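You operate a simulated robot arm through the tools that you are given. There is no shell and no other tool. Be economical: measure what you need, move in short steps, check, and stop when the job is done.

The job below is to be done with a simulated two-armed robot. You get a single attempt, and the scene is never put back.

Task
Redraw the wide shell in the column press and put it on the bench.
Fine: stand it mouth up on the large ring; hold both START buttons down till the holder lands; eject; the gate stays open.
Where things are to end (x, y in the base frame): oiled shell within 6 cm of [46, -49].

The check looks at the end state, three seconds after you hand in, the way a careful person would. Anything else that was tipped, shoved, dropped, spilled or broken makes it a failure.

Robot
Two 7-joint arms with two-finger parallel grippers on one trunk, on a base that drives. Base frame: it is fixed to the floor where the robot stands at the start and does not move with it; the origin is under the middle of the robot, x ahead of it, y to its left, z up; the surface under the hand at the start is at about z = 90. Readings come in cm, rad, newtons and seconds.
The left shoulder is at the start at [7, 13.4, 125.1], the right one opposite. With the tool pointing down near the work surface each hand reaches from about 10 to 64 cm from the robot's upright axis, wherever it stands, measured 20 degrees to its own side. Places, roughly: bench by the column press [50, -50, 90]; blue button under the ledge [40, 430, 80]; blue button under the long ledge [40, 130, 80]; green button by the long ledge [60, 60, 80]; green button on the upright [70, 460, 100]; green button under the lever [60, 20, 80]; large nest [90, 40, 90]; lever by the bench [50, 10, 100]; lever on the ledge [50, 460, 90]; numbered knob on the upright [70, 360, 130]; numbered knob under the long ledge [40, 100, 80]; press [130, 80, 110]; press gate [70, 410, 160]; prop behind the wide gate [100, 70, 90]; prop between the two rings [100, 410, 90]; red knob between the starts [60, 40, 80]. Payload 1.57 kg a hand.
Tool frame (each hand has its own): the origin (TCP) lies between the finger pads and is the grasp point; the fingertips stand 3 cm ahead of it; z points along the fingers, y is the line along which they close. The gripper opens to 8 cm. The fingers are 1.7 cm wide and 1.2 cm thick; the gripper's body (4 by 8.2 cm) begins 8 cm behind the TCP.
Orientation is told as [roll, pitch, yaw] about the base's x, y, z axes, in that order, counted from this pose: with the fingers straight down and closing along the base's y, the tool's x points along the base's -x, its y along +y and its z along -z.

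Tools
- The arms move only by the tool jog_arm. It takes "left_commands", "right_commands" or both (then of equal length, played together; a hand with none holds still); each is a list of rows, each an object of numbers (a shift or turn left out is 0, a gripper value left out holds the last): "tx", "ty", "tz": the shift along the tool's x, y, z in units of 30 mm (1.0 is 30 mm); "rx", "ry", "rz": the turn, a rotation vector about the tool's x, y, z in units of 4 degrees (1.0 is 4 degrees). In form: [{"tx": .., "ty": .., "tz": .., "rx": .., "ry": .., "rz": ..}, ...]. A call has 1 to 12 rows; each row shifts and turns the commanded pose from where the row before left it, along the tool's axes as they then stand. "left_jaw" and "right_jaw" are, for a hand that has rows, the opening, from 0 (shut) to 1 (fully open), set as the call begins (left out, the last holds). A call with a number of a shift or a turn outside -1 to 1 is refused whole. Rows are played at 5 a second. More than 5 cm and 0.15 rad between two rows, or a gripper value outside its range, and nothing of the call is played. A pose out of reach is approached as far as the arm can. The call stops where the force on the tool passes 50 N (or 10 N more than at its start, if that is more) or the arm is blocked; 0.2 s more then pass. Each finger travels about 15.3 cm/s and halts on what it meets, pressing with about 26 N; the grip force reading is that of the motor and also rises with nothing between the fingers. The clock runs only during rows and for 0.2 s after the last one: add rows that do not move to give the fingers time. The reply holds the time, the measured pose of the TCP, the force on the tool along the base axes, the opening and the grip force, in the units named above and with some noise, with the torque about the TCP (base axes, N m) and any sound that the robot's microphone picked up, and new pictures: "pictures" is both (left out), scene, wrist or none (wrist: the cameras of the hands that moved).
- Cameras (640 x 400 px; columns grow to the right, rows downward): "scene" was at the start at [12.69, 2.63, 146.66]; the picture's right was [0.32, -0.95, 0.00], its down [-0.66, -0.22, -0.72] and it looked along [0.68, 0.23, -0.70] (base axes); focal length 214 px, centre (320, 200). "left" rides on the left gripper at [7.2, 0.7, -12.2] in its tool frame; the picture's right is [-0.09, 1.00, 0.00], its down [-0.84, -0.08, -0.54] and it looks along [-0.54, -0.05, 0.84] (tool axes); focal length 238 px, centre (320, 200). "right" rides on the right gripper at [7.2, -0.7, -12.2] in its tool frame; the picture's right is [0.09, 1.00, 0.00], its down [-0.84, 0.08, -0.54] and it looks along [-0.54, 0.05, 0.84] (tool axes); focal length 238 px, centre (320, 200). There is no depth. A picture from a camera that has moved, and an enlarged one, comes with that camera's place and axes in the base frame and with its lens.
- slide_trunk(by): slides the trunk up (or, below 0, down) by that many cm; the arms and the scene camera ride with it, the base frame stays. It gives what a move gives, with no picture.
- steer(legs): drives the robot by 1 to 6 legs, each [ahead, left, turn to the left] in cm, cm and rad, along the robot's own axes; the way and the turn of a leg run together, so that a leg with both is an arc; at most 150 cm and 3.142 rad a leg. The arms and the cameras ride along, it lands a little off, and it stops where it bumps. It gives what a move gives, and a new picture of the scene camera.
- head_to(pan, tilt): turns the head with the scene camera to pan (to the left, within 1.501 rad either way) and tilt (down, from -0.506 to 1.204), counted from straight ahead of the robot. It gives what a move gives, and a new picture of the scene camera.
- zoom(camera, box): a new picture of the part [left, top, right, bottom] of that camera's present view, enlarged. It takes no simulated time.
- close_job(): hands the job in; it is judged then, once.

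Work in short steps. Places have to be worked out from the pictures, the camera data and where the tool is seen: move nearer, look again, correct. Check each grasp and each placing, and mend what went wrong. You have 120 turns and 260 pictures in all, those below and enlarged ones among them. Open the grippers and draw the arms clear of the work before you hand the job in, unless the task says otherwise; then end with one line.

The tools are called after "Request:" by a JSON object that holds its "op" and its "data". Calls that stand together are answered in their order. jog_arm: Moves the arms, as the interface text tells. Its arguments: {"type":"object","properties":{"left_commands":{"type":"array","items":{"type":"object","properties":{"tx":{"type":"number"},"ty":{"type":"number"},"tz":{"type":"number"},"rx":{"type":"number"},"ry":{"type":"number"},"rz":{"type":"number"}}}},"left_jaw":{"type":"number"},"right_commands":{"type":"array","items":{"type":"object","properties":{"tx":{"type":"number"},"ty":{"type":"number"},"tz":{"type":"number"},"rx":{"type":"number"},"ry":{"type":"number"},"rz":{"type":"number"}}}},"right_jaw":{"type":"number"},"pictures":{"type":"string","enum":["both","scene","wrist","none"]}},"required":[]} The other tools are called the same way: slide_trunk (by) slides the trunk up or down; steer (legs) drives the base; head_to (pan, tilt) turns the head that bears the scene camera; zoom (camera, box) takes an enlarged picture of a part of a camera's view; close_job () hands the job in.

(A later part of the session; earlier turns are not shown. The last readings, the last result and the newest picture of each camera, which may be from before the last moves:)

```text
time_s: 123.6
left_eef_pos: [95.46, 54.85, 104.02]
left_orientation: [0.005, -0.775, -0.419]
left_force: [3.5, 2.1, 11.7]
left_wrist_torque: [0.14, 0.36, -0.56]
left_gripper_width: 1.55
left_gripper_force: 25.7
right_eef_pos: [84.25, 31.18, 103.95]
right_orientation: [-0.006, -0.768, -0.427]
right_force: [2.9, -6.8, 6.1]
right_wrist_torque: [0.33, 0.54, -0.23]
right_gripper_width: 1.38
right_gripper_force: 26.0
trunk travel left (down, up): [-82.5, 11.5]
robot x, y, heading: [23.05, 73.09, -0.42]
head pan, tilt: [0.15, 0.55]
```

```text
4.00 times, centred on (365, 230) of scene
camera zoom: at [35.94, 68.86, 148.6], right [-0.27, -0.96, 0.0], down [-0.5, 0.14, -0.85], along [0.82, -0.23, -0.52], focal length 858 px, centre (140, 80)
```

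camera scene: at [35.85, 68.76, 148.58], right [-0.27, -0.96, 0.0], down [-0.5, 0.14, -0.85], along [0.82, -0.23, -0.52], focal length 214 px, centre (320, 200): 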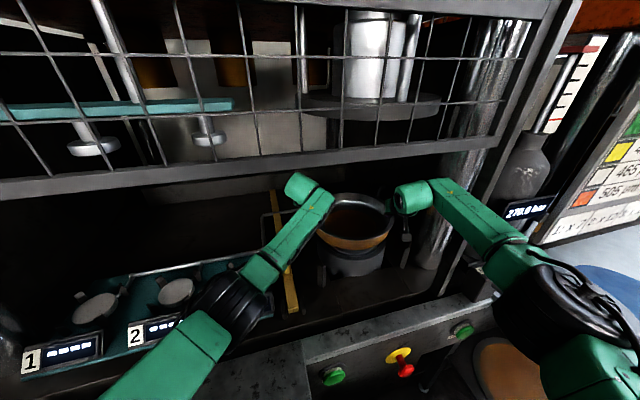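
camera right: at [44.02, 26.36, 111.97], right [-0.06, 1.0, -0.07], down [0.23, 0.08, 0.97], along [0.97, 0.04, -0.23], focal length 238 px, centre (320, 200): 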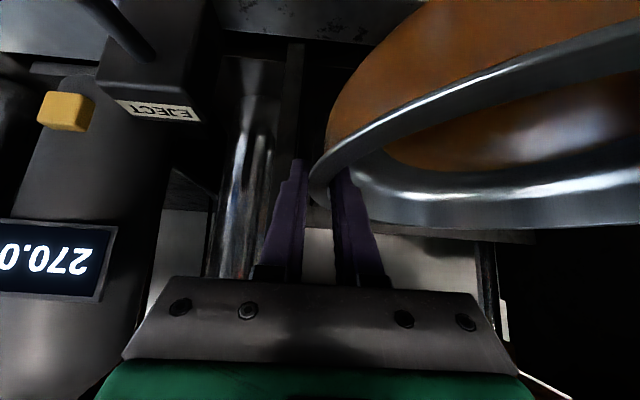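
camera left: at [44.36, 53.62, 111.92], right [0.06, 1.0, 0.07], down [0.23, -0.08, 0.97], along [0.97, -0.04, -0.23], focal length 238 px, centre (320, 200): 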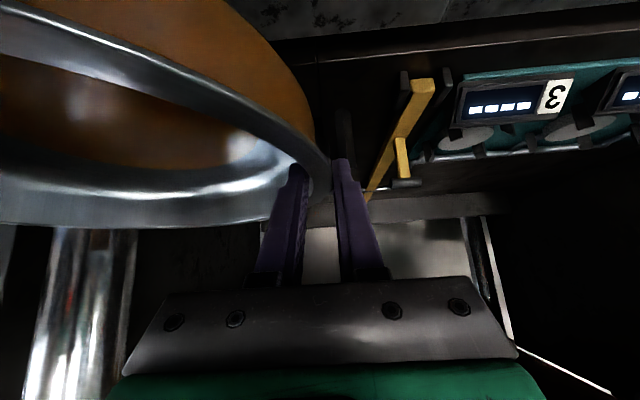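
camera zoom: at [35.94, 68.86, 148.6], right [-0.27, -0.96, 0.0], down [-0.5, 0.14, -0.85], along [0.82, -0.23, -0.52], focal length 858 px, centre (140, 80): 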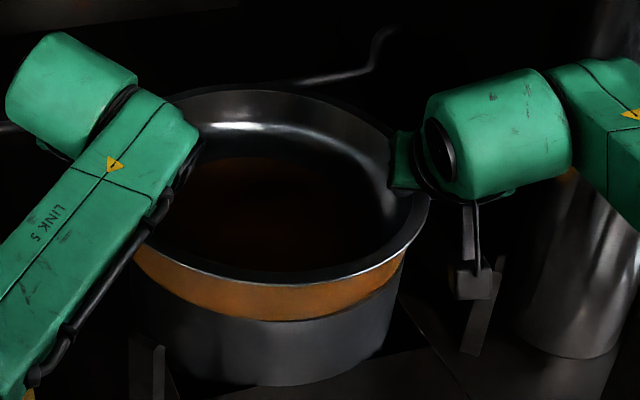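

Both hands feel support (12 and 6 N up) and the shell lines up with the nest. Open the grippers and check it stays put.

Request:
{"op": "jog_arm", "data": {"left_commands": [{"tx": -0.05, "tz": -0.05}, {}, {}], "right_commands": [{"tx": -0.05, "tz": -0.05}, {}, {}], "left_jaw": 0.6, "right_jaw": 0.6}}

Request:
{"op": "zoom", "data": {"camera": "scene", "box": [300, 180, 430, 280]}}

```text
time_s: 124.4
left_eef_pos: [95.45, 55.06, 103.89]
left_orientation: [0.004, -0.767, -0.417]
left_force: [-0.2, -0.2, -1.1]
left_wrist_torque: [0.01, 0.0, 0.01]
left_gripper_width: 4.8
left_gripper_force: 0.1
right_eef_pos: [84.42, 31.23, 104.0]
right_orientation: [-0.007, -0.766, -0.425]
right_force: [0.2, -0.4, 0.5]
right_wrist_torque: [0.02, 0.01, -0.02]
right_gripper_width: 4.79
right_gripper_force: 0.1
trunk travel left (down, up): [-82.5, 11.5]
robot x, y, heading: [22.73, 72.95, -0.422]
head pan, tilt: [0.15, 0.55]
camera scene: at [36.12, 68.9, 148.55], right [-0.27, -0.96, 0.0], down [-0.5, 0.14, -0.85], along [0.82, -0.23, -0.52], focal length 214 px, centre (320, 200)
camera right: at [71.73, 36.47, 107.76], right [0.36, 0.93, -0.07], down [0.24, -0.02, 0.97], along [0.9, -0.36, -0.23], focal length 238 px, centre (320, 200)
camera left: at [83.25, 61.13, 107.57], right [0.46, 0.88, 0.07], down [0.17, -0.16, 0.97], along [0.87, -0.44, -0.23], focal length 238 px, centre (320, 200)
```

scene: 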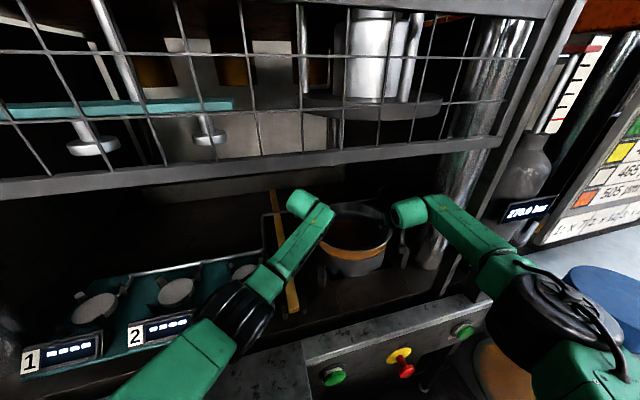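
right: 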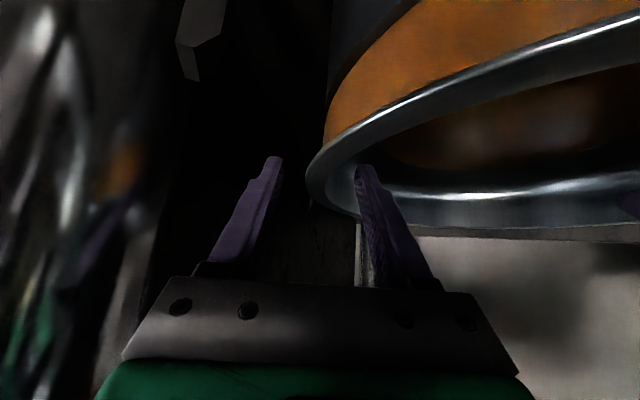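
left: 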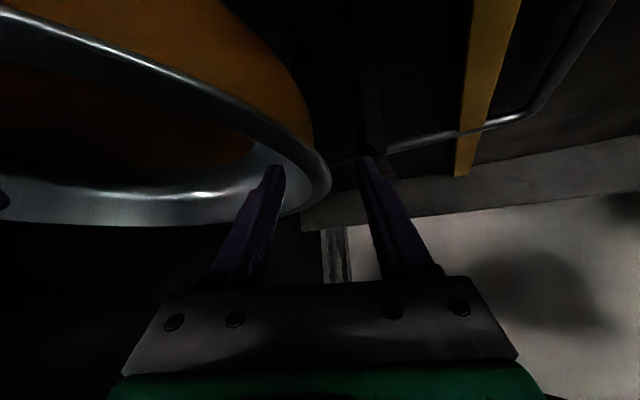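

```text
4.00 times, centred on (365, 230) of scene
camera zoom: at [36.12, 68.9, 148.55], right [-0.27, -0.96, 0.0], down [-0.5, 0.14, -0.85], along [0.82, -0.23, -0.52], focal length 858 px, centre (140, 80)
```

zoom: 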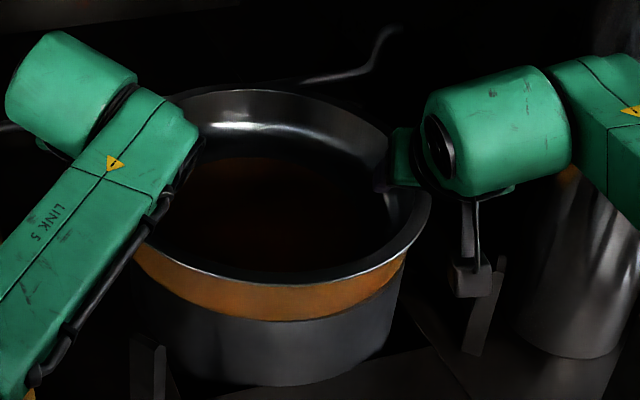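

The shell stands steady on the ring. Raise both hands clear of the rim and reverse out along the same path.

Request:
{"op": "jog_arm", "data": {"left_commands": [{"tx": -0.27, "tz": -0.28}, {"tx": -0.27, "tz": -0.28}, {"tx": -0.27, "tz": -0.28}, {"tx": -0.27, "tz": -0.28}, {"tx": -0.27, "tz": -0.28}, {"tx": -0.27, "tz": -0.28}], "right_commands": [{"tx": -0.27, "tz": -0.28}, {"tx": -0.27, "tz": -0.28}, {"tx": -0.27, "tz": -0.28}, {"tx": -0.27, "tz": -0.28}, {"tx": -0.27, "tz": -0.28}, {"tx": -0.27, "tz": -0.28}], "pictures": "none"}}

Request:
{"op": "steer", "data": {"legs": [[-27, -12, 0]]}}

Request:
{"op": "zoom", "data": {"camera": "scene", "box": [280, 130, 440, 250]}}

```text
time_s: 125.8
left_eef_pos: [95.37, 55.27, 111.14]
left_orientation: [0.002, -0.766, -0.417]
left_force: [-0.1, 0.4, -0.7]
left_wrist_torque: [0.0, 0.02, 0.0]
left_gripper_width: 4.83
left_gripper_force: 0.1
right_eef_pos: [84.33, 31.05, 110.94]
right_orientation: [-0.009, -0.764, -0.425]
right_force: [0.4, 0.4, -1.1]
right_wrist_torque: [0.01, -0.01, 0.03]
right_gripper_width: 4.81
right_gripper_force: 0.0
trunk travel left (down, up): [-82.5, 11.5]
robot x, y, heading: [23.03, 73.29, -0.425]
head pan, tilt: [0.15, 0.55]
```

```text
time_s: 127.9
left_eef_pos: [66.07, 54.63, 110.94]
left_orientation: [0.004, -0.766, -0.421]
left_force: [0.0, -0.7, -0.2]
left_wrist_torque: [0.03, 0.03, 0.02]
left_gripper_width: 4.81
left_gripper_force: 0.0
right_eef_pos: [54.8, 30.59, 110.81]
right_orientation: [-0.008, -0.764, -0.431]
right_force: [0.5, 0.3, -0.1]
right_wrist_torque: [-0.01, 0.02, 0.01]
right_gripper_width: 4.79
right_gripper_force: 0.0
trunk travel left (down, up): [-82.5, 11.5]
robot x, y, heading: [-6.48, 73.68, -0.427]
head pan, tilt: [0.15, 0.55]
camera scene: at [6.87, 68.69, 148.53], right [-0.27, -0.96, 0.0], down [-0.5, 0.14, -0.85], along [0.82, -0.23, -0.52], focal length 214 px, centre (320, 200)
```

scene: 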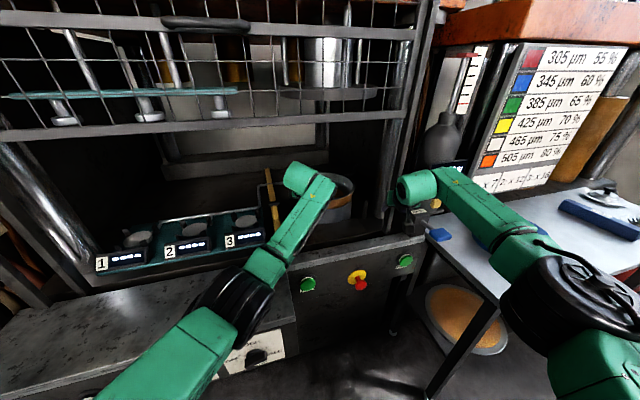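

```text
3.33 times, centred on (360, 190) of scene
camera zoom: at [6.87, 68.69, 148.53], right [-0.27, -0.96, 0.0], down [-0.5, 0.14, -0.85], along [0.82, -0.23, -0.52], focal length 715 px, centre (187, 233)
```

zoom: 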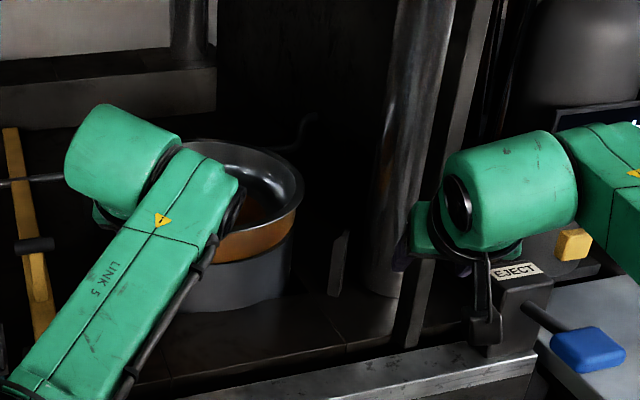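

Out safely. Back off further, square up to heading 0 facing the START panel, and inspect the seating frontally.

Request:
{"op": "steer", "data": {"legs": [[-20, 0, 0], [0, 0, 0.427], [0, -39, 0]]}}

Request:
{"op": "head_to", "data": {"pan": 0.0, "tilt": 0.45}}

Request:
{"op": "zoom", "data": {"camera": "scene", "box": [250, 140, 390, 250]}}

```text
time_s: 132.8
left_eef_pos: [48.28, 54.67, 111.07]
left_orientation: [0.002, -0.767, 0.001]
left_force: [-0.3, 0.4, -0.7]
left_wrist_torque: [-0.04, 0.0, -0.03]
left_gripper_width: 4.8
left_gripper_force: 0.1
right_eef_pos: [47.99, 28.23, 110.86]
right_orientation: [-0.01, -0.766, -0.008]
right_force: [-0.4, 0.1, -0.1]
right_wrist_torque: [0.0, 0.02, -0.03]
right_gripper_width: 4.82
right_gripper_force: 0.0
trunk travel left (down, up): [-82.5, 11.5]
robot x, y, heading: [-25.43, 41.97, -0.001]
head pan, tilt: [0.15, 0.55]
camera scene: at [-11.55, 43.38, 148.56], right [0.15, -0.99, 0.0], down [-0.52, -0.08, -0.85], along [0.84, 0.12, -0.52], focal length 214 px, centre (320, 200)
```

scene: 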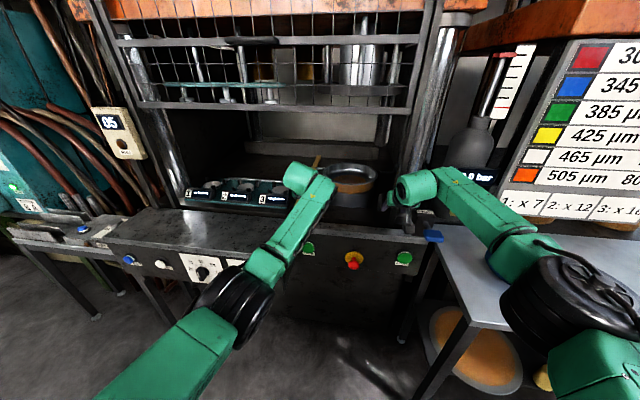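

```text
time_s: 133.5
left_eef_pos: [48.19, 54.55, 111.12]
left_orientation: [0.003, -0.768, -0.003]
left_force: [0.9, 0.9, 0.2]
left_wrist_torque: [-0.01, -0.02, 0.02]
left_gripper_width: 4.79
left_gripper_force: 0.0
right_eef_pos: [47.89, 28.18, 110.84]
right_orientation: [-0.007, -0.767, -0.01]
right_force: [-0.2, 0.0, -0.5]
right_wrist_torque: [0.04, 0.01, -0.02]
right_gripper_width: 4.79
right_gripper_force: 0.1
trunk travel left (down, up): [-82.5, 11.5]
robot x, y, heading: [-25.57, 42.13, -0.009]
head pan, tilt: [0.0, 0.45]
camera scene: at [-11.24, 41.84, 149.46], right [0.0, -1.0, 0.0], down [-0.44, 0.0, -0.9], along [0.9, 0.0, -0.44], focal length 214 px, centre (320, 200)
```

scene: 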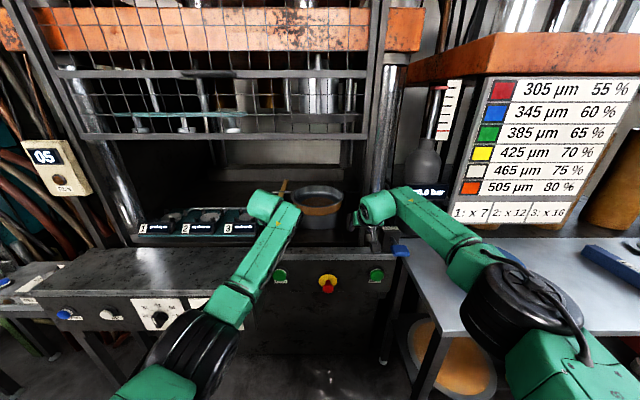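

```text
3.64 times, centred on (320, 195) of scene
camera zoom: at [-11.24, 41.84, 149.46], right [0.0, -1.0, 0.0], down [-0.44, 0.0, -0.9], along [0.9, 0.0, -0.44], focal length 780 px, centre (320, 218)
```

zoom: 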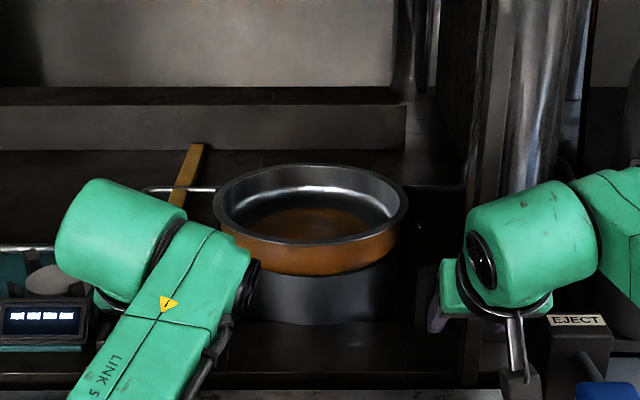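

The shell is centred on the nest. Buttons are at about y=59.7 and 16.8, z≈77. I'll back up a little, lower the trunk, then point closed fingers forward at the button heights.

Request:
{"op": "steer", "data": {"legs": [[-6, -3.8, 0.005]]}}

Request:
{"op": "slide_trunk", "data": {"by": -33}}

Request:
{"op": "jog_arm", "data": {"left_commands": [{"ry": -1, "ty": 0.27}, {"ry": -1, "ty": 0.27}, {"ry": -1, "ty": 0.27}, {"ry": -1, "ty": 0.27}, {"ry": -1, "ty": 0.27}, {"ry": -1, "ty": 0.27}, {"ry": -1, "ty": 0.27}, {"ry": -1, "ty": 0.27}, {"ry": -1, "ty": 0.27}, {"ry": -1, "ty": 0.27}, {"ry": -1, "ty": 0.27}, {"ry": -0.5}], "right_commands": [{"ry": -1, "ty": -0.23}, {"ry": -1, "ty": -0.23}, {"ry": -1, "ty": -0.23}, {"ry": -1, "ty": -0.23}, {"ry": -1, "ty": -0.23}, {"ry": -1, "ty": -0.23}, {"ry": -1, "ty": -0.23}, {"ry": -1, "ty": -0.23}, {"ry": -1, "ty": -0.23}, {"ry": -1, "ty": -0.23}, {"ry": -1, "ty": -0.23}, {"ry": -0.5}], "left_jaw": 0, "right_jaw": 0}}

```text
time_s: 134.5
left_eef_pos: [42.66, 51.38, 110.78]
left_orientation: [-0.001, -0.763, 0.005]
left_force: [-0.1, -0.6, -0.2]
left_wrist_torque: [-0.01, 0.01, 0.0]
left_gripper_width: 4.81
left_gripper_force: 0.0
right_eef_pos: [42.22, 24.85, 110.6]
right_orientation: [-0.013, -0.761, -0.005]
right_force: [0.0, 0.4, 0.1]
right_wrist_torque: [-0.02, 0.02, 0.01]
right_gripper_width: 4.81
right_gripper_force: 0.0
trunk travel left (down, up): [-82.5, 11.5]
robot x, y, heading: [-31.48, 38.0, -0.004]
head pan, tilt: [0.0, 0.45]
camera scene: at [-16.72, 38.53, 149.39], right [0.0, -1.0, 0.0], down [-0.44, 0.0, -0.9], along [0.9, 0.0, -0.44], focal length 214 px, centre (320, 200)
```

scene: 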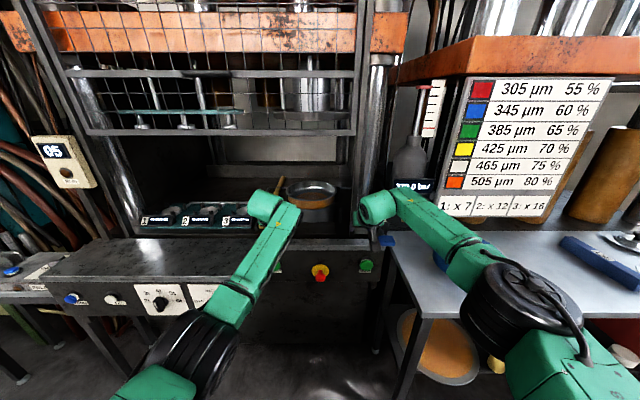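

```text
time_s: 137.8
left_eef_pos: [42.2, 51.09, 78.03]
left_orientation: [0.003, -0.768, 0.001]
left_force: [-0.8, -0.2, -0.1]
left_wrist_torque: [-0.02, 0.0, -0.02]
left_gripper_width: 4.82
left_gripper_force: 0.0
right_eef_pos: [41.79, 24.51, 77.83]
right_orientation: [-0.009, -0.767, -0.008]
right_force: [-0.4, 0.3, -0.3]
right_wrist_torque: [0.0, -0.03, 0.01]
right_gripper_width: 4.78
right_gripper_force: 0.1
trunk travel left (down, up): [-49.5, 44.5]
robot x, y, heading: [-31.11, 38.4, -0.005]
head pan, tilt: [0.0, 0.45]
```

```text
time_s: 140.4
left_eef_pos: [42.12, 60.0, 78.21]
left_orientation: [1.703, -1.566, -1.7]
left_force: [-0.7, 0.2, -0.7]
left_wrist_torque: [-0.05, -0.02, -0.03]
left_gripper_width: 0.0
left_gripper_force: 20.7
right_eef_pos: [41.72, 18.95, 77.94]
right_orientation: [-0.024, -1.323, 0.008]
right_force: [0.6, 0.6, 0.0]
right_wrist_torque: [0.02, 0.02, 0.01]
right_gripper_width: 0.03
right_gripper_force: 21.1
right hand out of reach, approached as far as the arm can: row 9, 10, 11
trunk travel left (down, up): [-49.5, 44.5]
robot x, y, heading: [-31.43, 38.06, -0.006]
head pan, tilt: [0.0, 0.45]
camera scene: at [-17.33, 38.19, 116.46], right [0.0, -1.0, 0.0], down [-0.44, 0.0, -0.9], along [0.9, 0.0, -0.44], focal length 214 px, centre (320, 200)
camera right: at [28.14, 18.6, 73.99], right [-0.01, 1.0, -0.1], down [-0.32, 0.09, 0.94], along [0.95, 0.04, 0.32], focal length 238 px, centre (320, 200)
camera left: at [29.95, 60.68, 70.83], right [0.0, 1.0, 0.1], down [-0.54, -0.08, 0.84], along [0.84, -0.05, 0.54], focal length 238 px, centre (320, 200)
```

scene: 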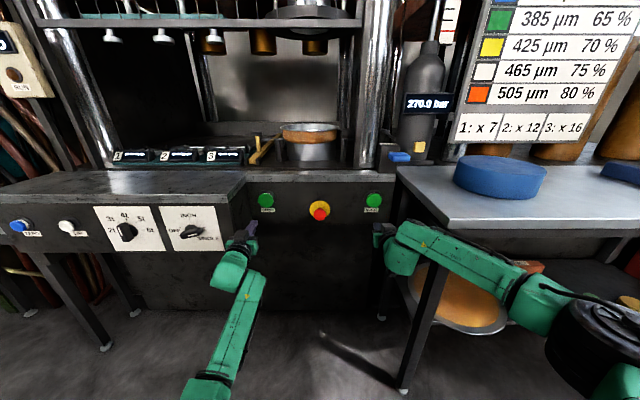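
right: 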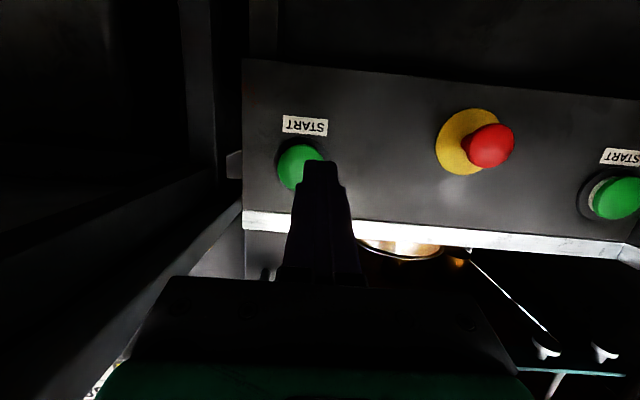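
left: 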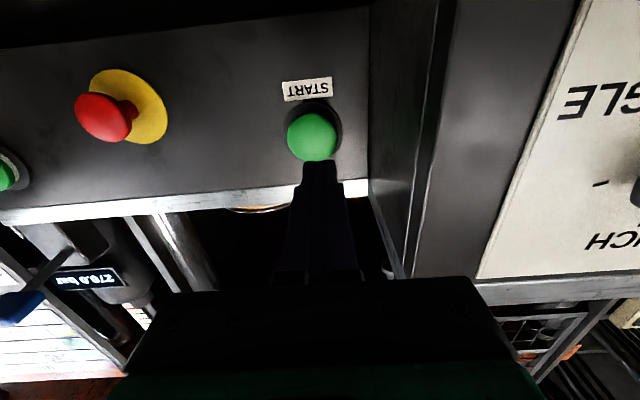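

Triangulation puts the START buttons at (58.4, 59.1, 79.9) and (58.4, 17.0, 80.0). I'll align both hands, pull them back 5 cm to keep pressing travel, and check the mode knob.

Request:
{"op": "jog_arm", "data": {"left_commands": [{"tx": -0.19, "ty": -0.1, "tz": -0.56}, {"tx": -0.19, "ty": -0.1, "tz": -0.56}, {"tx": -0.19, "ty": -0.1, "tz": -0.56}], "right_commands": [{"tx": -0.155, "ty": -0.228, "tz": -0.613}, {"tx": -0.155, "ty": -0.228, "tz": -0.613}, {"tx": -0.155, "ty": -0.228, "tz": -0.613}], "pictures": "none"}}

Request:
{"op": "zoom", "data": {"camera": "scene", "box": [90, 190, 240, 270]}}

Request:
{"op": "zoom", "data": {"camera": "scene", "box": [240, 90, 400, 230]}}

Request:
{"op": "steer", "data": {"legs": [[11, 0, 0.005]]}}

```text
time_s: 141.2
left_eef_pos: [37.0, 58.99, 80.09]
left_orientation: [1.502, -1.568, -1.499]
left_force: [0.1, 0.8, 0.5]
left_wrist_torque: [0.0, 0.01, 0.01]
left_gripper_width: 0.02
left_gripper_force: 21.3
right_eef_pos: [41.68, 18.99, 77.95]
right_orientation: [-0.024, -1.325, 0.01]
right_force: [-0.6, 0.5, 0.4]
right_wrist_torque: [-0.01, -0.02, 0.01]
right_gripper_width: 0.03
right_gripper_force: 21.4
right hand out of reach, approached as far as the arm can: row 1, 2, 3
trunk travel left (down, up): [-49.5, 44.5]
robot x, y, heading: [-31.33, 37.88, -0.003]
head pan, tilt: [0.0, 0.45]
```

```text
4.27 times, centred on (165, 230) of scene
camera zoom: at [-17.39, 38.2, 116.47], right [0.0, -1.0, 0.0], down [-0.43, 0.0, -0.9], along [0.9, 0.0, -0.43], focal length 915 px, centre (981, 72)
```

zoom: 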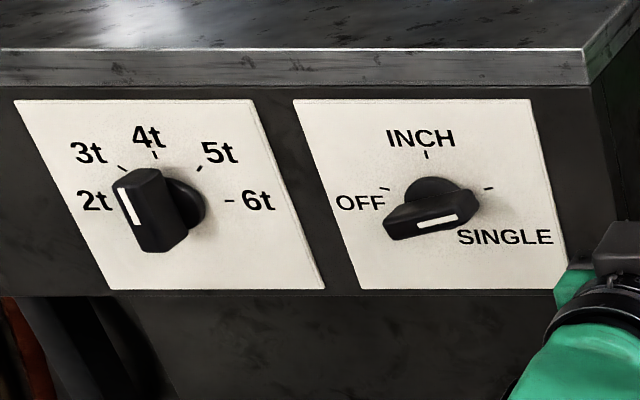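

```text
2.86 times, centred on (320, 160) of scene
camera zoom: at [-17.39, 38.2, 116.47], right [0.0, -1.0, 0.0], down [-0.43, 0.0, -0.9], along [0.9, 0.0, -0.43], focal length 613 px, centre (320, 314)
```

zoom: 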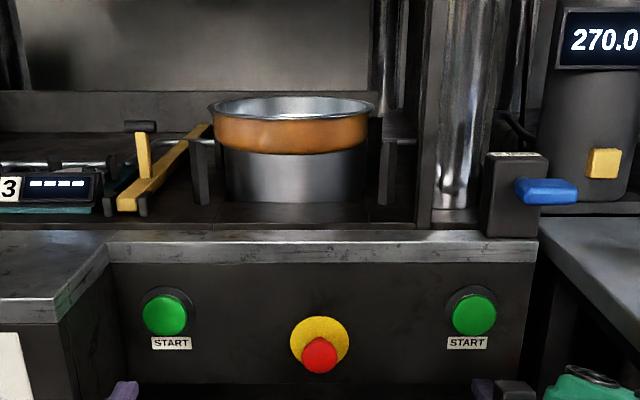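

```text
time_s: 142.4
left_eef_pos: [48.26, 59.0, 80.01]
left_orientation: [1.081, -1.567, -1.076]
left_force: [0.0, -0.6, -0.8]
left_wrist_torque: [-0.01, 0.0, 0.04]
left_gripper_width: 0.0
left_gripper_force: 20.9
right_eef_pos: [53.0, 19.14, 78.03]
right_orientation: [-0.024, -1.322, 0.013]
right_force: [1.5, -0.5, 0.3]
right_wrist_torque: [-0.05, 0.0, -0.01]
right_gripper_width: 0.02
right_gripper_force: 21.5
trunk travel left (down, up): [-49.5, 44.5]
robot x, y, heading: [-20.05, 38.23, 0.005]
head pan, tilt: [0.0, 0.45]
camera scene: at [-6.05, 38.21, 116.45], right [0.0, -1.0, 0.0], down [-0.44, 0.0, -0.9], along [0.9, 0.0, -0.44], focal length 214 px, centre (320, 200)
```

scene: 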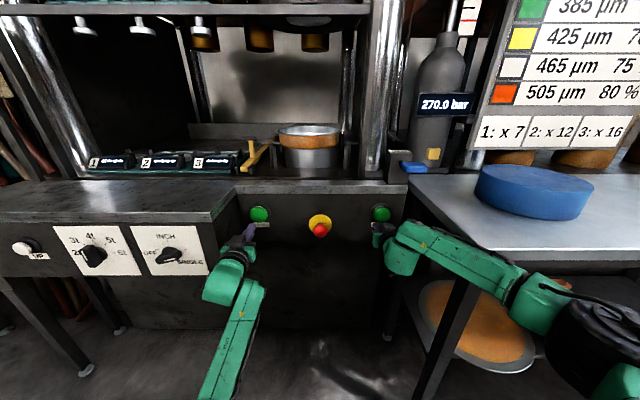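

The mode is SINGLE. The shell may sit about 1 cm to the left of the nest centre, so I'll zoom to measure that, and un-pitch the right hand a little to get it out of its limit.

Request:
{"op": "zoom", "data": {"camera": "scene", "box": [260, 110, 360, 190]}}

Request:
{"op": "jog_arm", "data": {"right_commands": [{"ry": 1}, {"ry": 1}, {"ry": 1}, {"ry": 1}, {"ry": 1}, {"ry": 1}, {"ry": 1}], "pictures": "wrist"}}

```text
5.00 times, centred on (310, 150) of scene
camera zoom: at [-6.05, 38.21, 116.45], right [0.0, -1.0, 0.0], down [-0.44, 0.0, -0.9], along [0.9, 0.0, -0.44], focal length 1072 px, centre (370, 450)
```

zoom: 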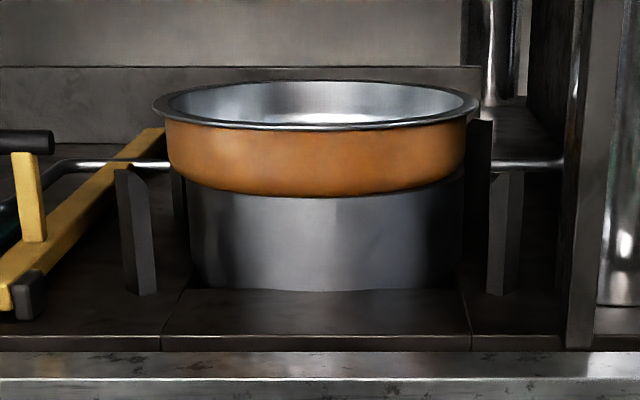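

```text
time_s: 144.0
left_eef_pos: [48.17, 59.14, 80.12]
left_orientation: [1.313, -1.567, -1.307]
left_force: [-0.2, -0.1, -0.1]
left_wrist_torque: [0.0, 0.01, -0.04]
left_gripper_width: 0.01
left_gripper_force: 21.0
right_eef_pos: [52.93, 19.13, 77.95]
right_orientation: [-0.01, -0.833, -0.005]
right_force: [-0.4, -0.6, 0.1]
right_wrist_torque: [0.04, 0.04, -0.01]
right_gripper_width: 0.02
right_gripper_force: 21.2
trunk travel left (down, up): [-49.5, 44.5]
robot x, y, heading: [-20.15, 38.24, -0.002]
head pan, tilt: [0.0, 0.45]
camera right: at [39.11, 18.74, 80.94], right [-0.05, 1.0, -0.07], down [0.16, 0.08, 0.98], along [0.99, 0.04, -0.16], focal length 238 px, centre (320, 200)
```

right: 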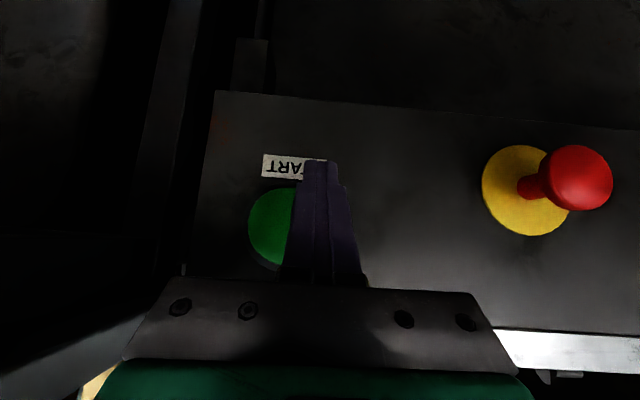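

Right hand is free again. I'll zoom hard on the nest's left and right edges to settle the shell's offset.

Request:
{"op": "zoom", "data": {"camera": "scene", "box": [275, 120, 315, 180]}}

Request:
{"op": "zoom", "data": {"camera": "scene", "box": [320, 120, 360, 180]}}

```text
6.67 times, centred on (295, 150) of scene
camera zoom: at [-6.13, 38.23, 116.46], right [0.0, -1.0, 0.0], down [-0.44, 0.0, -0.9], along [0.9, 0.0, -0.44], focal length 1430 px, centre (487, 533)
```

zoom: 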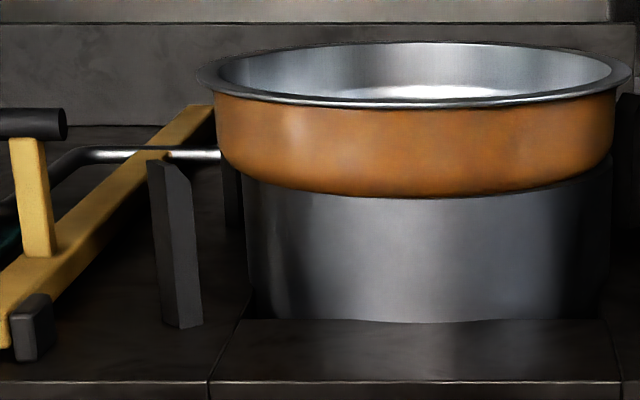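

```text
6.67 times, centred on (340, 150) of scene
camera zoom: at [-6.13, 38.23, 116.46], right [0.0, -1.0, 0.0], down [-0.44, 0.0, -0.9], along [0.9, 0.0, -0.44], focal length 1430 px, centre (187, 533)
```

zoom: 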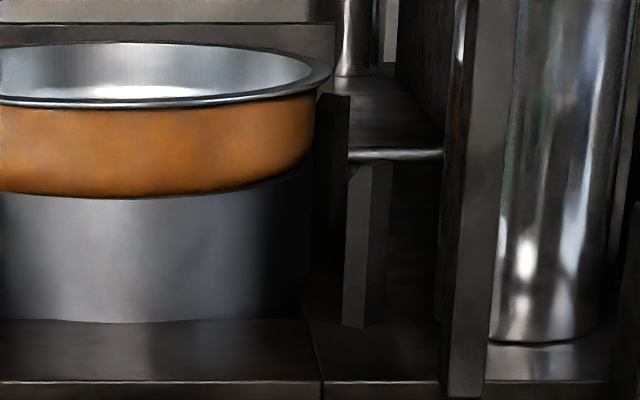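

The shell sits about 0.8 cm to the left (+y) of the nest axis. I'll correct it with a gentle push from the left hand. First I'll retract the right arm, re-pitch the left and raise the trunk.

Request:
{"op": "jog_arm", "data": {"left_commands": [{"ry": 1}, {"ry": 1}, {"ry": 1}, {"ry": 1}, {"ry": 1}, {"ry": 1}, {"ry": 1}, {"ry": 1}, {"ry": 1}, {"ry": 1}, {"ry": 1}, {"ry": 0.5}], "right_commands": [{"tx": 0.75, "tz": -0.82}, {"tx": 0.75, "tz": -0.82}, {"tx": 0.75, "tz": -0.82}, {"tx": 0.75, "tz": -0.82}, {"tx": 0.75, "tz": -0.82}, {"tx": 0.75, "tz": -0.82}, {"tx": 0.75, "tz": -0.82}, {"tx": 0.75, "tz": -0.82}, {"tx": 0.75, "tz": -0.82}, {"tx": 0.75, "tz": -0.82}, {"tx": 0.75, "tz": -0.82}, {}], "pictures": "none"}}

Request:
{"op": "slide_trunk", "data": {"by": 33}}

```text
time_s: 146.6
left_eef_pos: [48.15, 59.08, 80.16]
left_orientation: [0.002, -0.767, 0.004]
left_force: [0.2, 0.9, -0.3]
left_wrist_torque: [-0.01, 0.03, -0.01]
left_gripper_width: 0.0
left_gripper_force: 21.7
right_eef_pos: [21.36, 19.44, 77.99]
right_orientation: [-0.009, -0.837, -0.006]
right_force: [0.0, -0.7, 0.7]
right_wrist_torque: [-0.01, 0.02, -0.02]
right_gripper_width: 0.0
right_gripper_force: 21.1
right hand out of reach, approached as far as the arm can: row 10, 11
trunk travel left (down, up): [-49.5, 44.5]
robot x, y, heading: [-20.18, 38.3, -0.003]
head pan, tilt: [0.0, 0.45]
```

```text
time_s: 149.8
left_eef_pos: [48.17, 59.11, 113.0]
left_orientation: [0.004, -0.768, 0.003]
left_force: [0.9, 0.7, -0.5]
left_wrist_torque: [-0.01, 0.0, -0.01]
left_gripper_width: 0.0
left_gripper_force: 21.1
right_eef_pos: [21.48, 19.47, 111.02]
right_orientation: [-0.008, -0.835, -0.004]
right_force: [0.2, 0.1, -0.6]
right_wrist_torque: [-0.03, -0.01, 0.01]
right_gripper_width: 0.02
right_gripper_force: 21.6
trunk travel left (down, up): [-82.5, 11.5]
robot x, y, heading: [-20.43, 38.09, -0.001]
head pan, tilt: [0.0, 0.45]
```

Bring the left hand inward and forward a bit, then drive so it enters the opening left of the shell, with the right hand well inside the post line.

Request:
{"op": "jog_arm", "data": {"left_commands": [{"tx": -0.36, "ty": -0.67, "tz": 0.348}, {"tx": -0.36, "ty": -0.67, "tz": 0.348}, {"tx": -0.36, "ty": -0.67, "tz": 0.348}, {"ty": -0.67}], "pictures": "none"}}

Request:
{"op": "steer", "data": {"legs": [[0, 12, 0.003], [31, 0, 0]]}}

Request:
{"op": "zoom", "data": {"camera": "left", "box": [0, 0, 640, 400]}}

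```text
time_s: 150.8
left_eef_pos: [52.61, 51.01, 113.17]
left_orientation: [0.005, -0.767, 0.003]
left_force: [-0.4, -0.2, -0.4]
left_wrist_torque: [-0.01, 0.02, -0.02]
left_gripper_width: 0.0
left_gripper_force: 21.8
right_eef_pos: [21.45, 19.52, 110.89]
right_orientation: [-0.007, -0.835, -0.005]
right_force: [-0.3, -1.1, 0.5]
right_wrist_torque: [0.01, -0.02, 0.01]
right_gripper_width: 0.0
right_gripper_force: 21.5
trunk travel left (down, up): [-82.5, 11.5]
robot x, y, heading: [-19.84, 38.15, -0.003]
head pan, tilt: [0.0, 0.45]
```

```text
time_s: 153.8
left_eef_pos: [83.41, 63.99, 113.29]
left_orientation: [0.003, -0.77, 0.013]
left_force: [-0.5, 0.0, 0.0]
left_wrist_torque: [-0.01, -0.01, -0.02]
left_gripper_width: 0.0
left_gripper_force: 21.5
right_eef_pos: [52.61, 32.12, 111.02]
right_orientation: [-0.009, -0.838, 0.006]
right_force: [-0.9, 0.4, -0.5]
right_wrist_torque: [-0.04, 0.03, -0.03]
right_gripper_width: 0.01
right_gripper_force: 20.7
trunk travel left (down, up): [-82.5, 11.5]
robot x, y, heading: [10.8, 50.18, 0.01]
head pan, tilt: [0.0, 0.45]
camera scene: at [24.72, 50.55, 149.49], right [0.01, -1.0, 0.0], down [-0.43, 0.0, -0.9], along [0.9, 0.01, -0.43], focal length 214 px, centre (320, 200)
```

scene: 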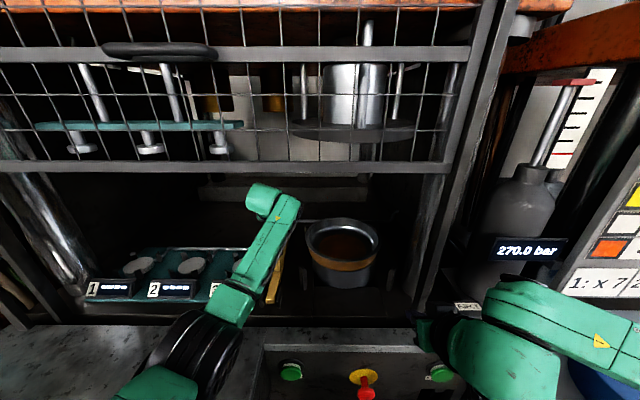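

```text
1.00 times, centred on (320, 200) of left (not enlarged: the box is as wide or as high as the picture)
camera zoom: at [69.82, 64.44, 116.86], right [0.05, 1.0, 0.07], down [0.23, -0.08, 0.97], along [0.97, -0.03, -0.23], focal length 238 px, centre (320, 200)
```

zoom: 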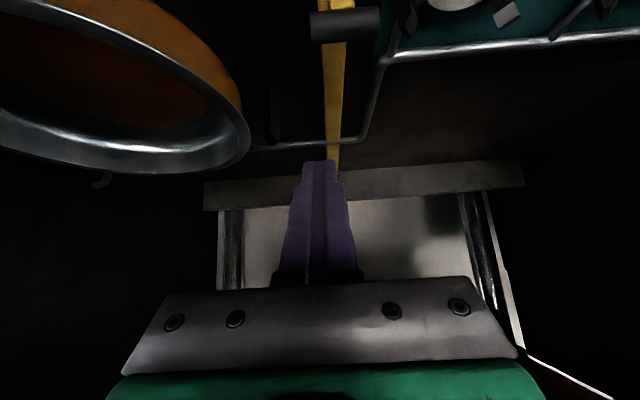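

Good clear view. Zoom on the shell and nest from here to check both lateral and depth offset.

Request:
{"op": "zoom", "data": {"camera": "scene", "box": [290, 200, 400, 310]}}

```text
3.64 times, centred on (345, 255) of scene
camera zoom: at [24.72, 50.55, 149.49], right [0.01, -1.0, 0.0], down [-0.43, 0.0, -0.9], along [0.9, 0.01, -0.43], focal length 780 px, centre (229, 0)
```

zoom: 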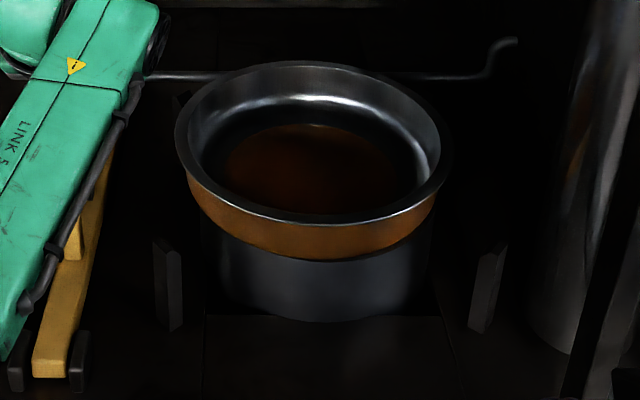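

Depth looks right; the lateral offset is about 1 cm toward +y. Drive 7 cm further and lower the closed left fingers beside the rim.

Request:
{"op": "steer", "data": {"legs": [[7, 0, 0]]}}

Request:
{"op": "jog_arm", "data": {"left_commands": [{"tx": 0.49, "tz": 0.51}, {"tx": 0.49, "tz": 0.51}, {"tx": 0.49, "tz": 0.51}, {"tx": 0.49, "tz": 0.51}]}}

```text
time_s: 154.8
left_eef_pos: [90.15, 63.92, 113.53]
left_orientation: [0.003, -0.773, 0.011]
left_force: [-0.4, 0.4, 1.1]
left_wrist_torque: [0.01, -0.04, 0.0]
left_gripper_width: 0.0
left_gripper_force: 21.7
right_eef_pos: [59.2, 32.19, 111.26]
right_orientation: [-0.01, -0.842, 0.004]
right_force: [-0.1, 0.1, 0.3]
right_wrist_torque: [0.01, -0.03, 0.01]
right_gripper_width: 0.0
right_gripper_force: 21.6
trunk travel left (down, up): [-82.5, 11.5]
robot x, y, heading: [18.1, 50.55, 0.004]
head pan, tilt: [0.0, 0.45]
camera scene: at [31.28, 50.61, 149.54], right [0.01, -1.0, 0.0], down [-0.43, 0.0, -0.9], along [0.9, 0.01, -0.43], focal length 214 px, centre (320, 200)
```

scene: 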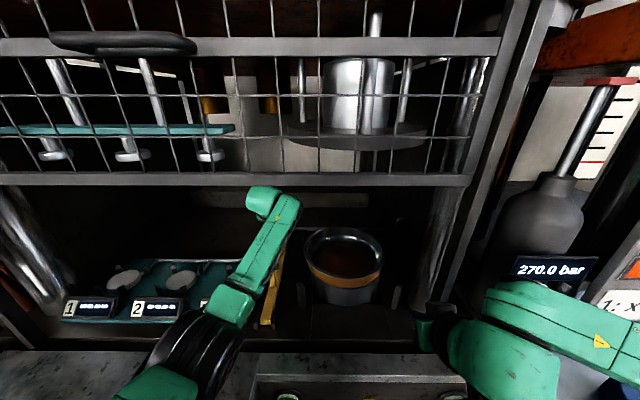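

```text
time_s: 155.8
left_eef_pos: [90.49, 63.91, 104.67]
left_orientation: [0.005, -0.769, 0.013]
left_force: [-0.2, 0.6, 1.4]
left_wrist_torque: [0.01, 0.0, 0.03]
left_gripper_width: 0.0
left_gripper_force: 21.5
right_eef_pos: [59.67, 32.14, 110.97]
right_orientation: [-0.01, -0.835, 0.003]
right_force: [-0.4, 0.1, 0.1]
right_wrist_torque: [-0.04, -0.02, 0.02]
right_gripper_width: 0.0
right_gripper_force: 21.7
trunk travel left (down, up): [-82.5, 11.5]
robot x, y, heading: [18.02, 50.72, 0.013]
head pan, tilt: [0.0, 0.45]
camera scene: at [31.95, 50.61, 149.47], right [0.01, -1.0, 0.0], down [-0.44, 0.0, -0.9], along [0.9, 0.01, -0.44], focal length 214 px, centre (320, 200)
camera left: at [76.9, 64.33, 108.32], right [0.05, 1.0, 0.07], down [0.23, -0.08, 0.97], along [0.97, -0.03, -0.23], focal length 238 px, centre (320, 200)
```

scene: 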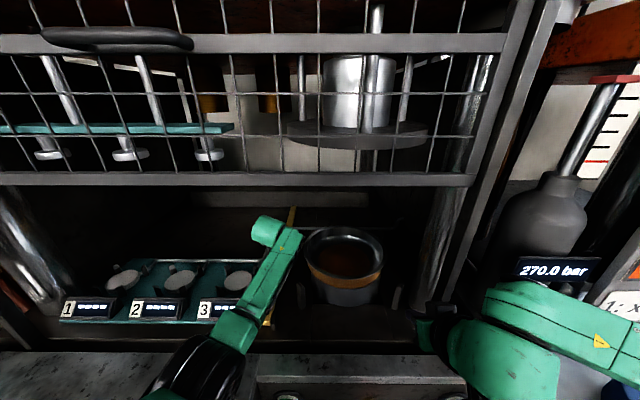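
left: 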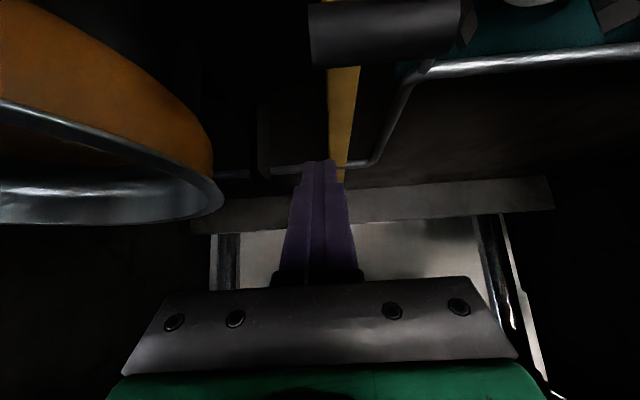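

Forces are nil. Approach the rim sideways: 2.5 cm, then short steps.

Request:
{"op": "jog_arm", "data": {"left_commands": [{"ty": -0.42}, {"ty": -0.42}, {}], "pictures": "wrist"}}

Request:
{"op": "zoom", "data": {"camera": "scene", "box": [280, 210, 400, 320]}}

```text
time_s: 156.6
left_eef_pos: [90.68, 61.48, 104.62]
left_orientation: [0.003, -0.768, 0.013]
left_force: [1.3, 0.3, -0.8]
left_wrist_torque: [0.02, 0.01, 0.02]
left_gripper_width: 0.0
left_gripper_force: 21.1
right_eef_pos: [59.59, 32.15, 111.11]
right_orientation: [-0.009, -0.836, 0.005]
right_force: [0.5, 0.6, -0.7]
right_wrist_torque: [0.02, 0.01, 0.01]
right_gripper_width: 0.04
right_gripper_force: 21.0
trunk travel left (down, up): [-82.5, 11.5]
robot x, y, heading: [18.14, 50.37, 0.007]
head pan, tilt: [0.0, 0.45]
camera left: at [76.97, 61.84, 108.32], right [0.05, 1.0, 0.07], down [0.23, -0.08, 0.97], along [0.97, -0.04, -0.23], focal length 238 px, centre (320, 200)
```

left: 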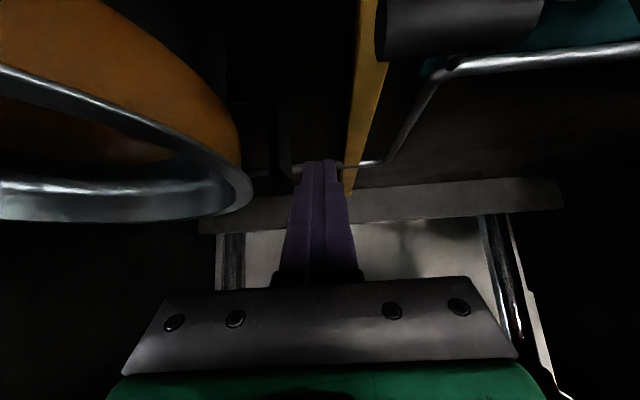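

```text
3.64 times, centred on (340, 265) of scene
camera zoom: at [31.93, 50.66, 149.47], right [0.01, -1.0, 0.0], down [-0.44, 0.0, -0.9], along [0.9, 0.01, -0.44], focal length 780 px, centre (247, -36)
```

zoom: 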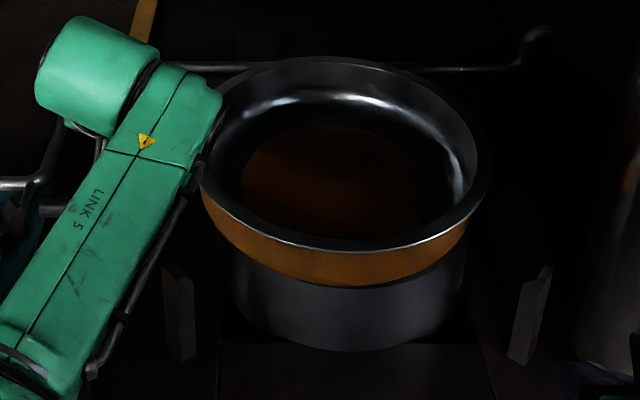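

About 2.5 cm of gap remains. Close 2 cm, then step 0.3 cm watching the force.

Request:
{"op": "jog_arm", "data": {"left_commands": [{"ty": -0.33}, {"ty": -0.33}, {}], "pictures": "wrist"}}

Request:
{"op": "jog_arm", "data": {"left_commands": [{"ty": -0.1}, {"ty": -0.1}, {}], "pictures": "wrist"}}

```text
time_s: 157.4
left_eef_pos: [90.65, 59.27, 104.65]
left_orientation: [0.004, -0.769, 0.014]
left_force: [0.0, 0.1, -0.8]
left_wrist_torque: [-0.01, 0.01, 0.01]
left_gripper_width: 0.0
left_gripper_force: 21.1
right_eef_pos: [59.69, 32.14, 110.95]
right_orientation: [-0.008, -0.837, 0.006]
right_force: [0.0, 0.5, 0.0]
right_wrist_torque: [0.01, -0.01, 0.02]
right_gripper_width: 0.0
right_gripper_force: 21.3
trunk travel left (down, up): [-82.5, 11.5]
robot x, y, heading: [18.14, 50.74, 0.001]
head pan, tilt: [0.0, 0.45]
camera left: at [77.05, 59.81, 108.37], right [0.05, 1.0, 0.07], down [0.23, -0.08, 0.97], along [0.97, -0.03, -0.23], focal length 238 px, centre (320, 200)
```

left: 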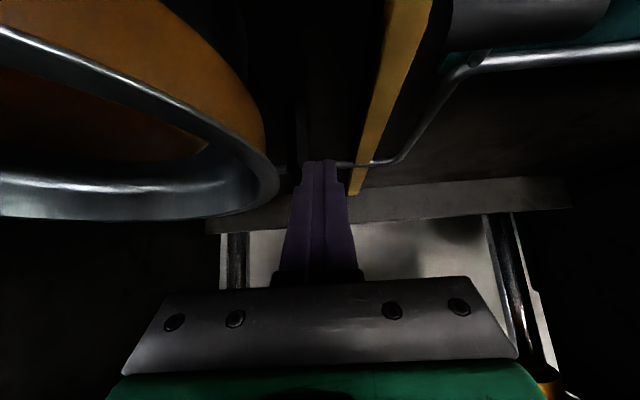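

```text
time_s: 158.2
left_eef_pos: [90.66, 58.79, 104.65]
left_orientation: [0.004, -0.766, 0.013]
left_force: [0.2, 0.0, -1.1]
left_wrist_torque: [0.01, 0.02, 0.02]
left_gripper_width: 0.0
left_gripper_force: 21.1
right_eef_pos: [59.61, 32.09, 110.93]
right_orientation: [-0.009, -0.837, 0.002]
right_force: [0.2, 0.3, -1.1]
right_wrist_torque: [-0.04, 0.0, 0.0]
right_gripper_width: 0.0
right_gripper_force: 21.4
trunk travel left (down, up): [-82.5, 11.5]
robot x, y, heading: [17.89, 50.83, 0.012]
head pan, tilt: [0.0, 0.45]
camera left: at [77.1, 59.2, 108.35], right [0.05, 1.0, 0.07], down [0.23, -0.08, 0.97], along [0.97, -0.04, -0.23], focal length 238 px, centre (320, 200)
```

left: 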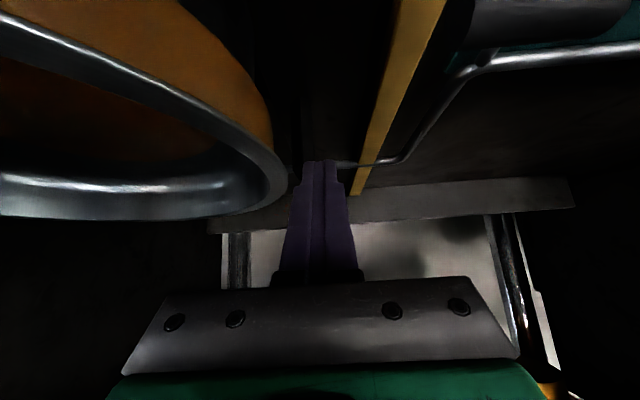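

Almost touching. Step on until contact plus about 1 cm: two calls of 0.85 cm.

Request:
{"op": "jog_arm", "data": {"left_commands": [{"ty": -0.1}, {"ty": -0.1}, {"ty": -0.1}, {}], "pictures": "none"}}

Request:
{"op": "jog_arm", "data": {"left_commands": [{"ty": -0.1}, {"ty": -0.1}, {"ty": -0.06}, {}], "pictures": "wrist"}}

Request:
{"op": "zoom", "data": {"camera": "scene", "box": [280, 210, 400, 320]}}

```text
time_s: 159.2
left_eef_pos: [90.67, 57.99, 104.68]
left_orientation: [0.004, -0.769, 0.012]
left_force: [-0.2, 0.9, 0.2]
left_wrist_torque: [0.03, 0.02, 0.0]
left_gripper_width: 0.03
left_gripper_force: 20.7
right_eef_pos: [59.83, 32.1, 111.07]
right_orientation: [-0.007, -0.837, 0.004]
right_force: [0.2, -0.2, -0.1]
right_wrist_torque: [0.02, 0.0, 0.0]
right_gripper_width: 0.01
right_gripper_force: 21.0
trunk travel left (down, up): [-82.5, 11.5]
robot x, y, heading: [18.26, 50.41, 0.015]
head pan, tilt: [0.0, 0.45]
```

```text
time_s: 160.2
left_eef_pos: [90.61, 57.27, 104.58]
left_orientation: [0.004, -0.769, 0.012]
left_force: [-0.5, 1.6, 1.1]
left_wrist_torque: [0.04, 0.02, 0.01]
left_gripper_width: 0.02
left_gripper_force: 20.9
right_eef_pos: [59.7, 32.18, 110.93]
right_orientation: [-0.008, -0.836, 0.006]
right_force: [-0.2, -0.8, 0.0]
right_wrist_torque: [0.0, -0.01, -0.02]
right_gripper_width: 0.0
right_gripper_force: 21.3
trunk travel left (down, up): [-82.5, 11.5]
robot x, y, heading: [17.91, 50.38, 0.01]
head pan, tilt: [0.0, 0.45]
camera left: at [77.0, 57.71, 108.29], right [0.05, 1.0, 0.07], down [0.23, -0.08, 0.97], along [0.97, -0.03, -0.23], focal length 238 px, centre (320, 200)
```

left: 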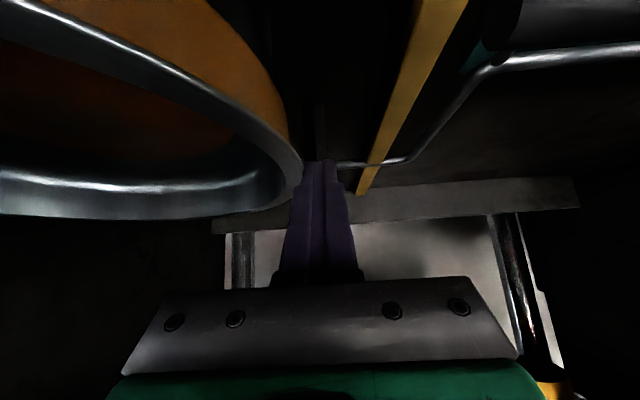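

```text
3.64 times, centred on (340, 265) of scene
camera zoom: at [31.92, 50.68, 149.47], right [0.01, -1.0, 0.0], down [-0.44, 0.0, -0.9], along [0.9, 0.01, -0.44], focal length 780 px, centre (247, -36)
```

zoom: 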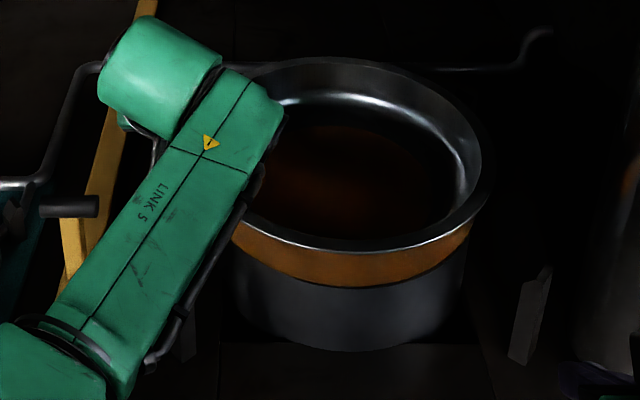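

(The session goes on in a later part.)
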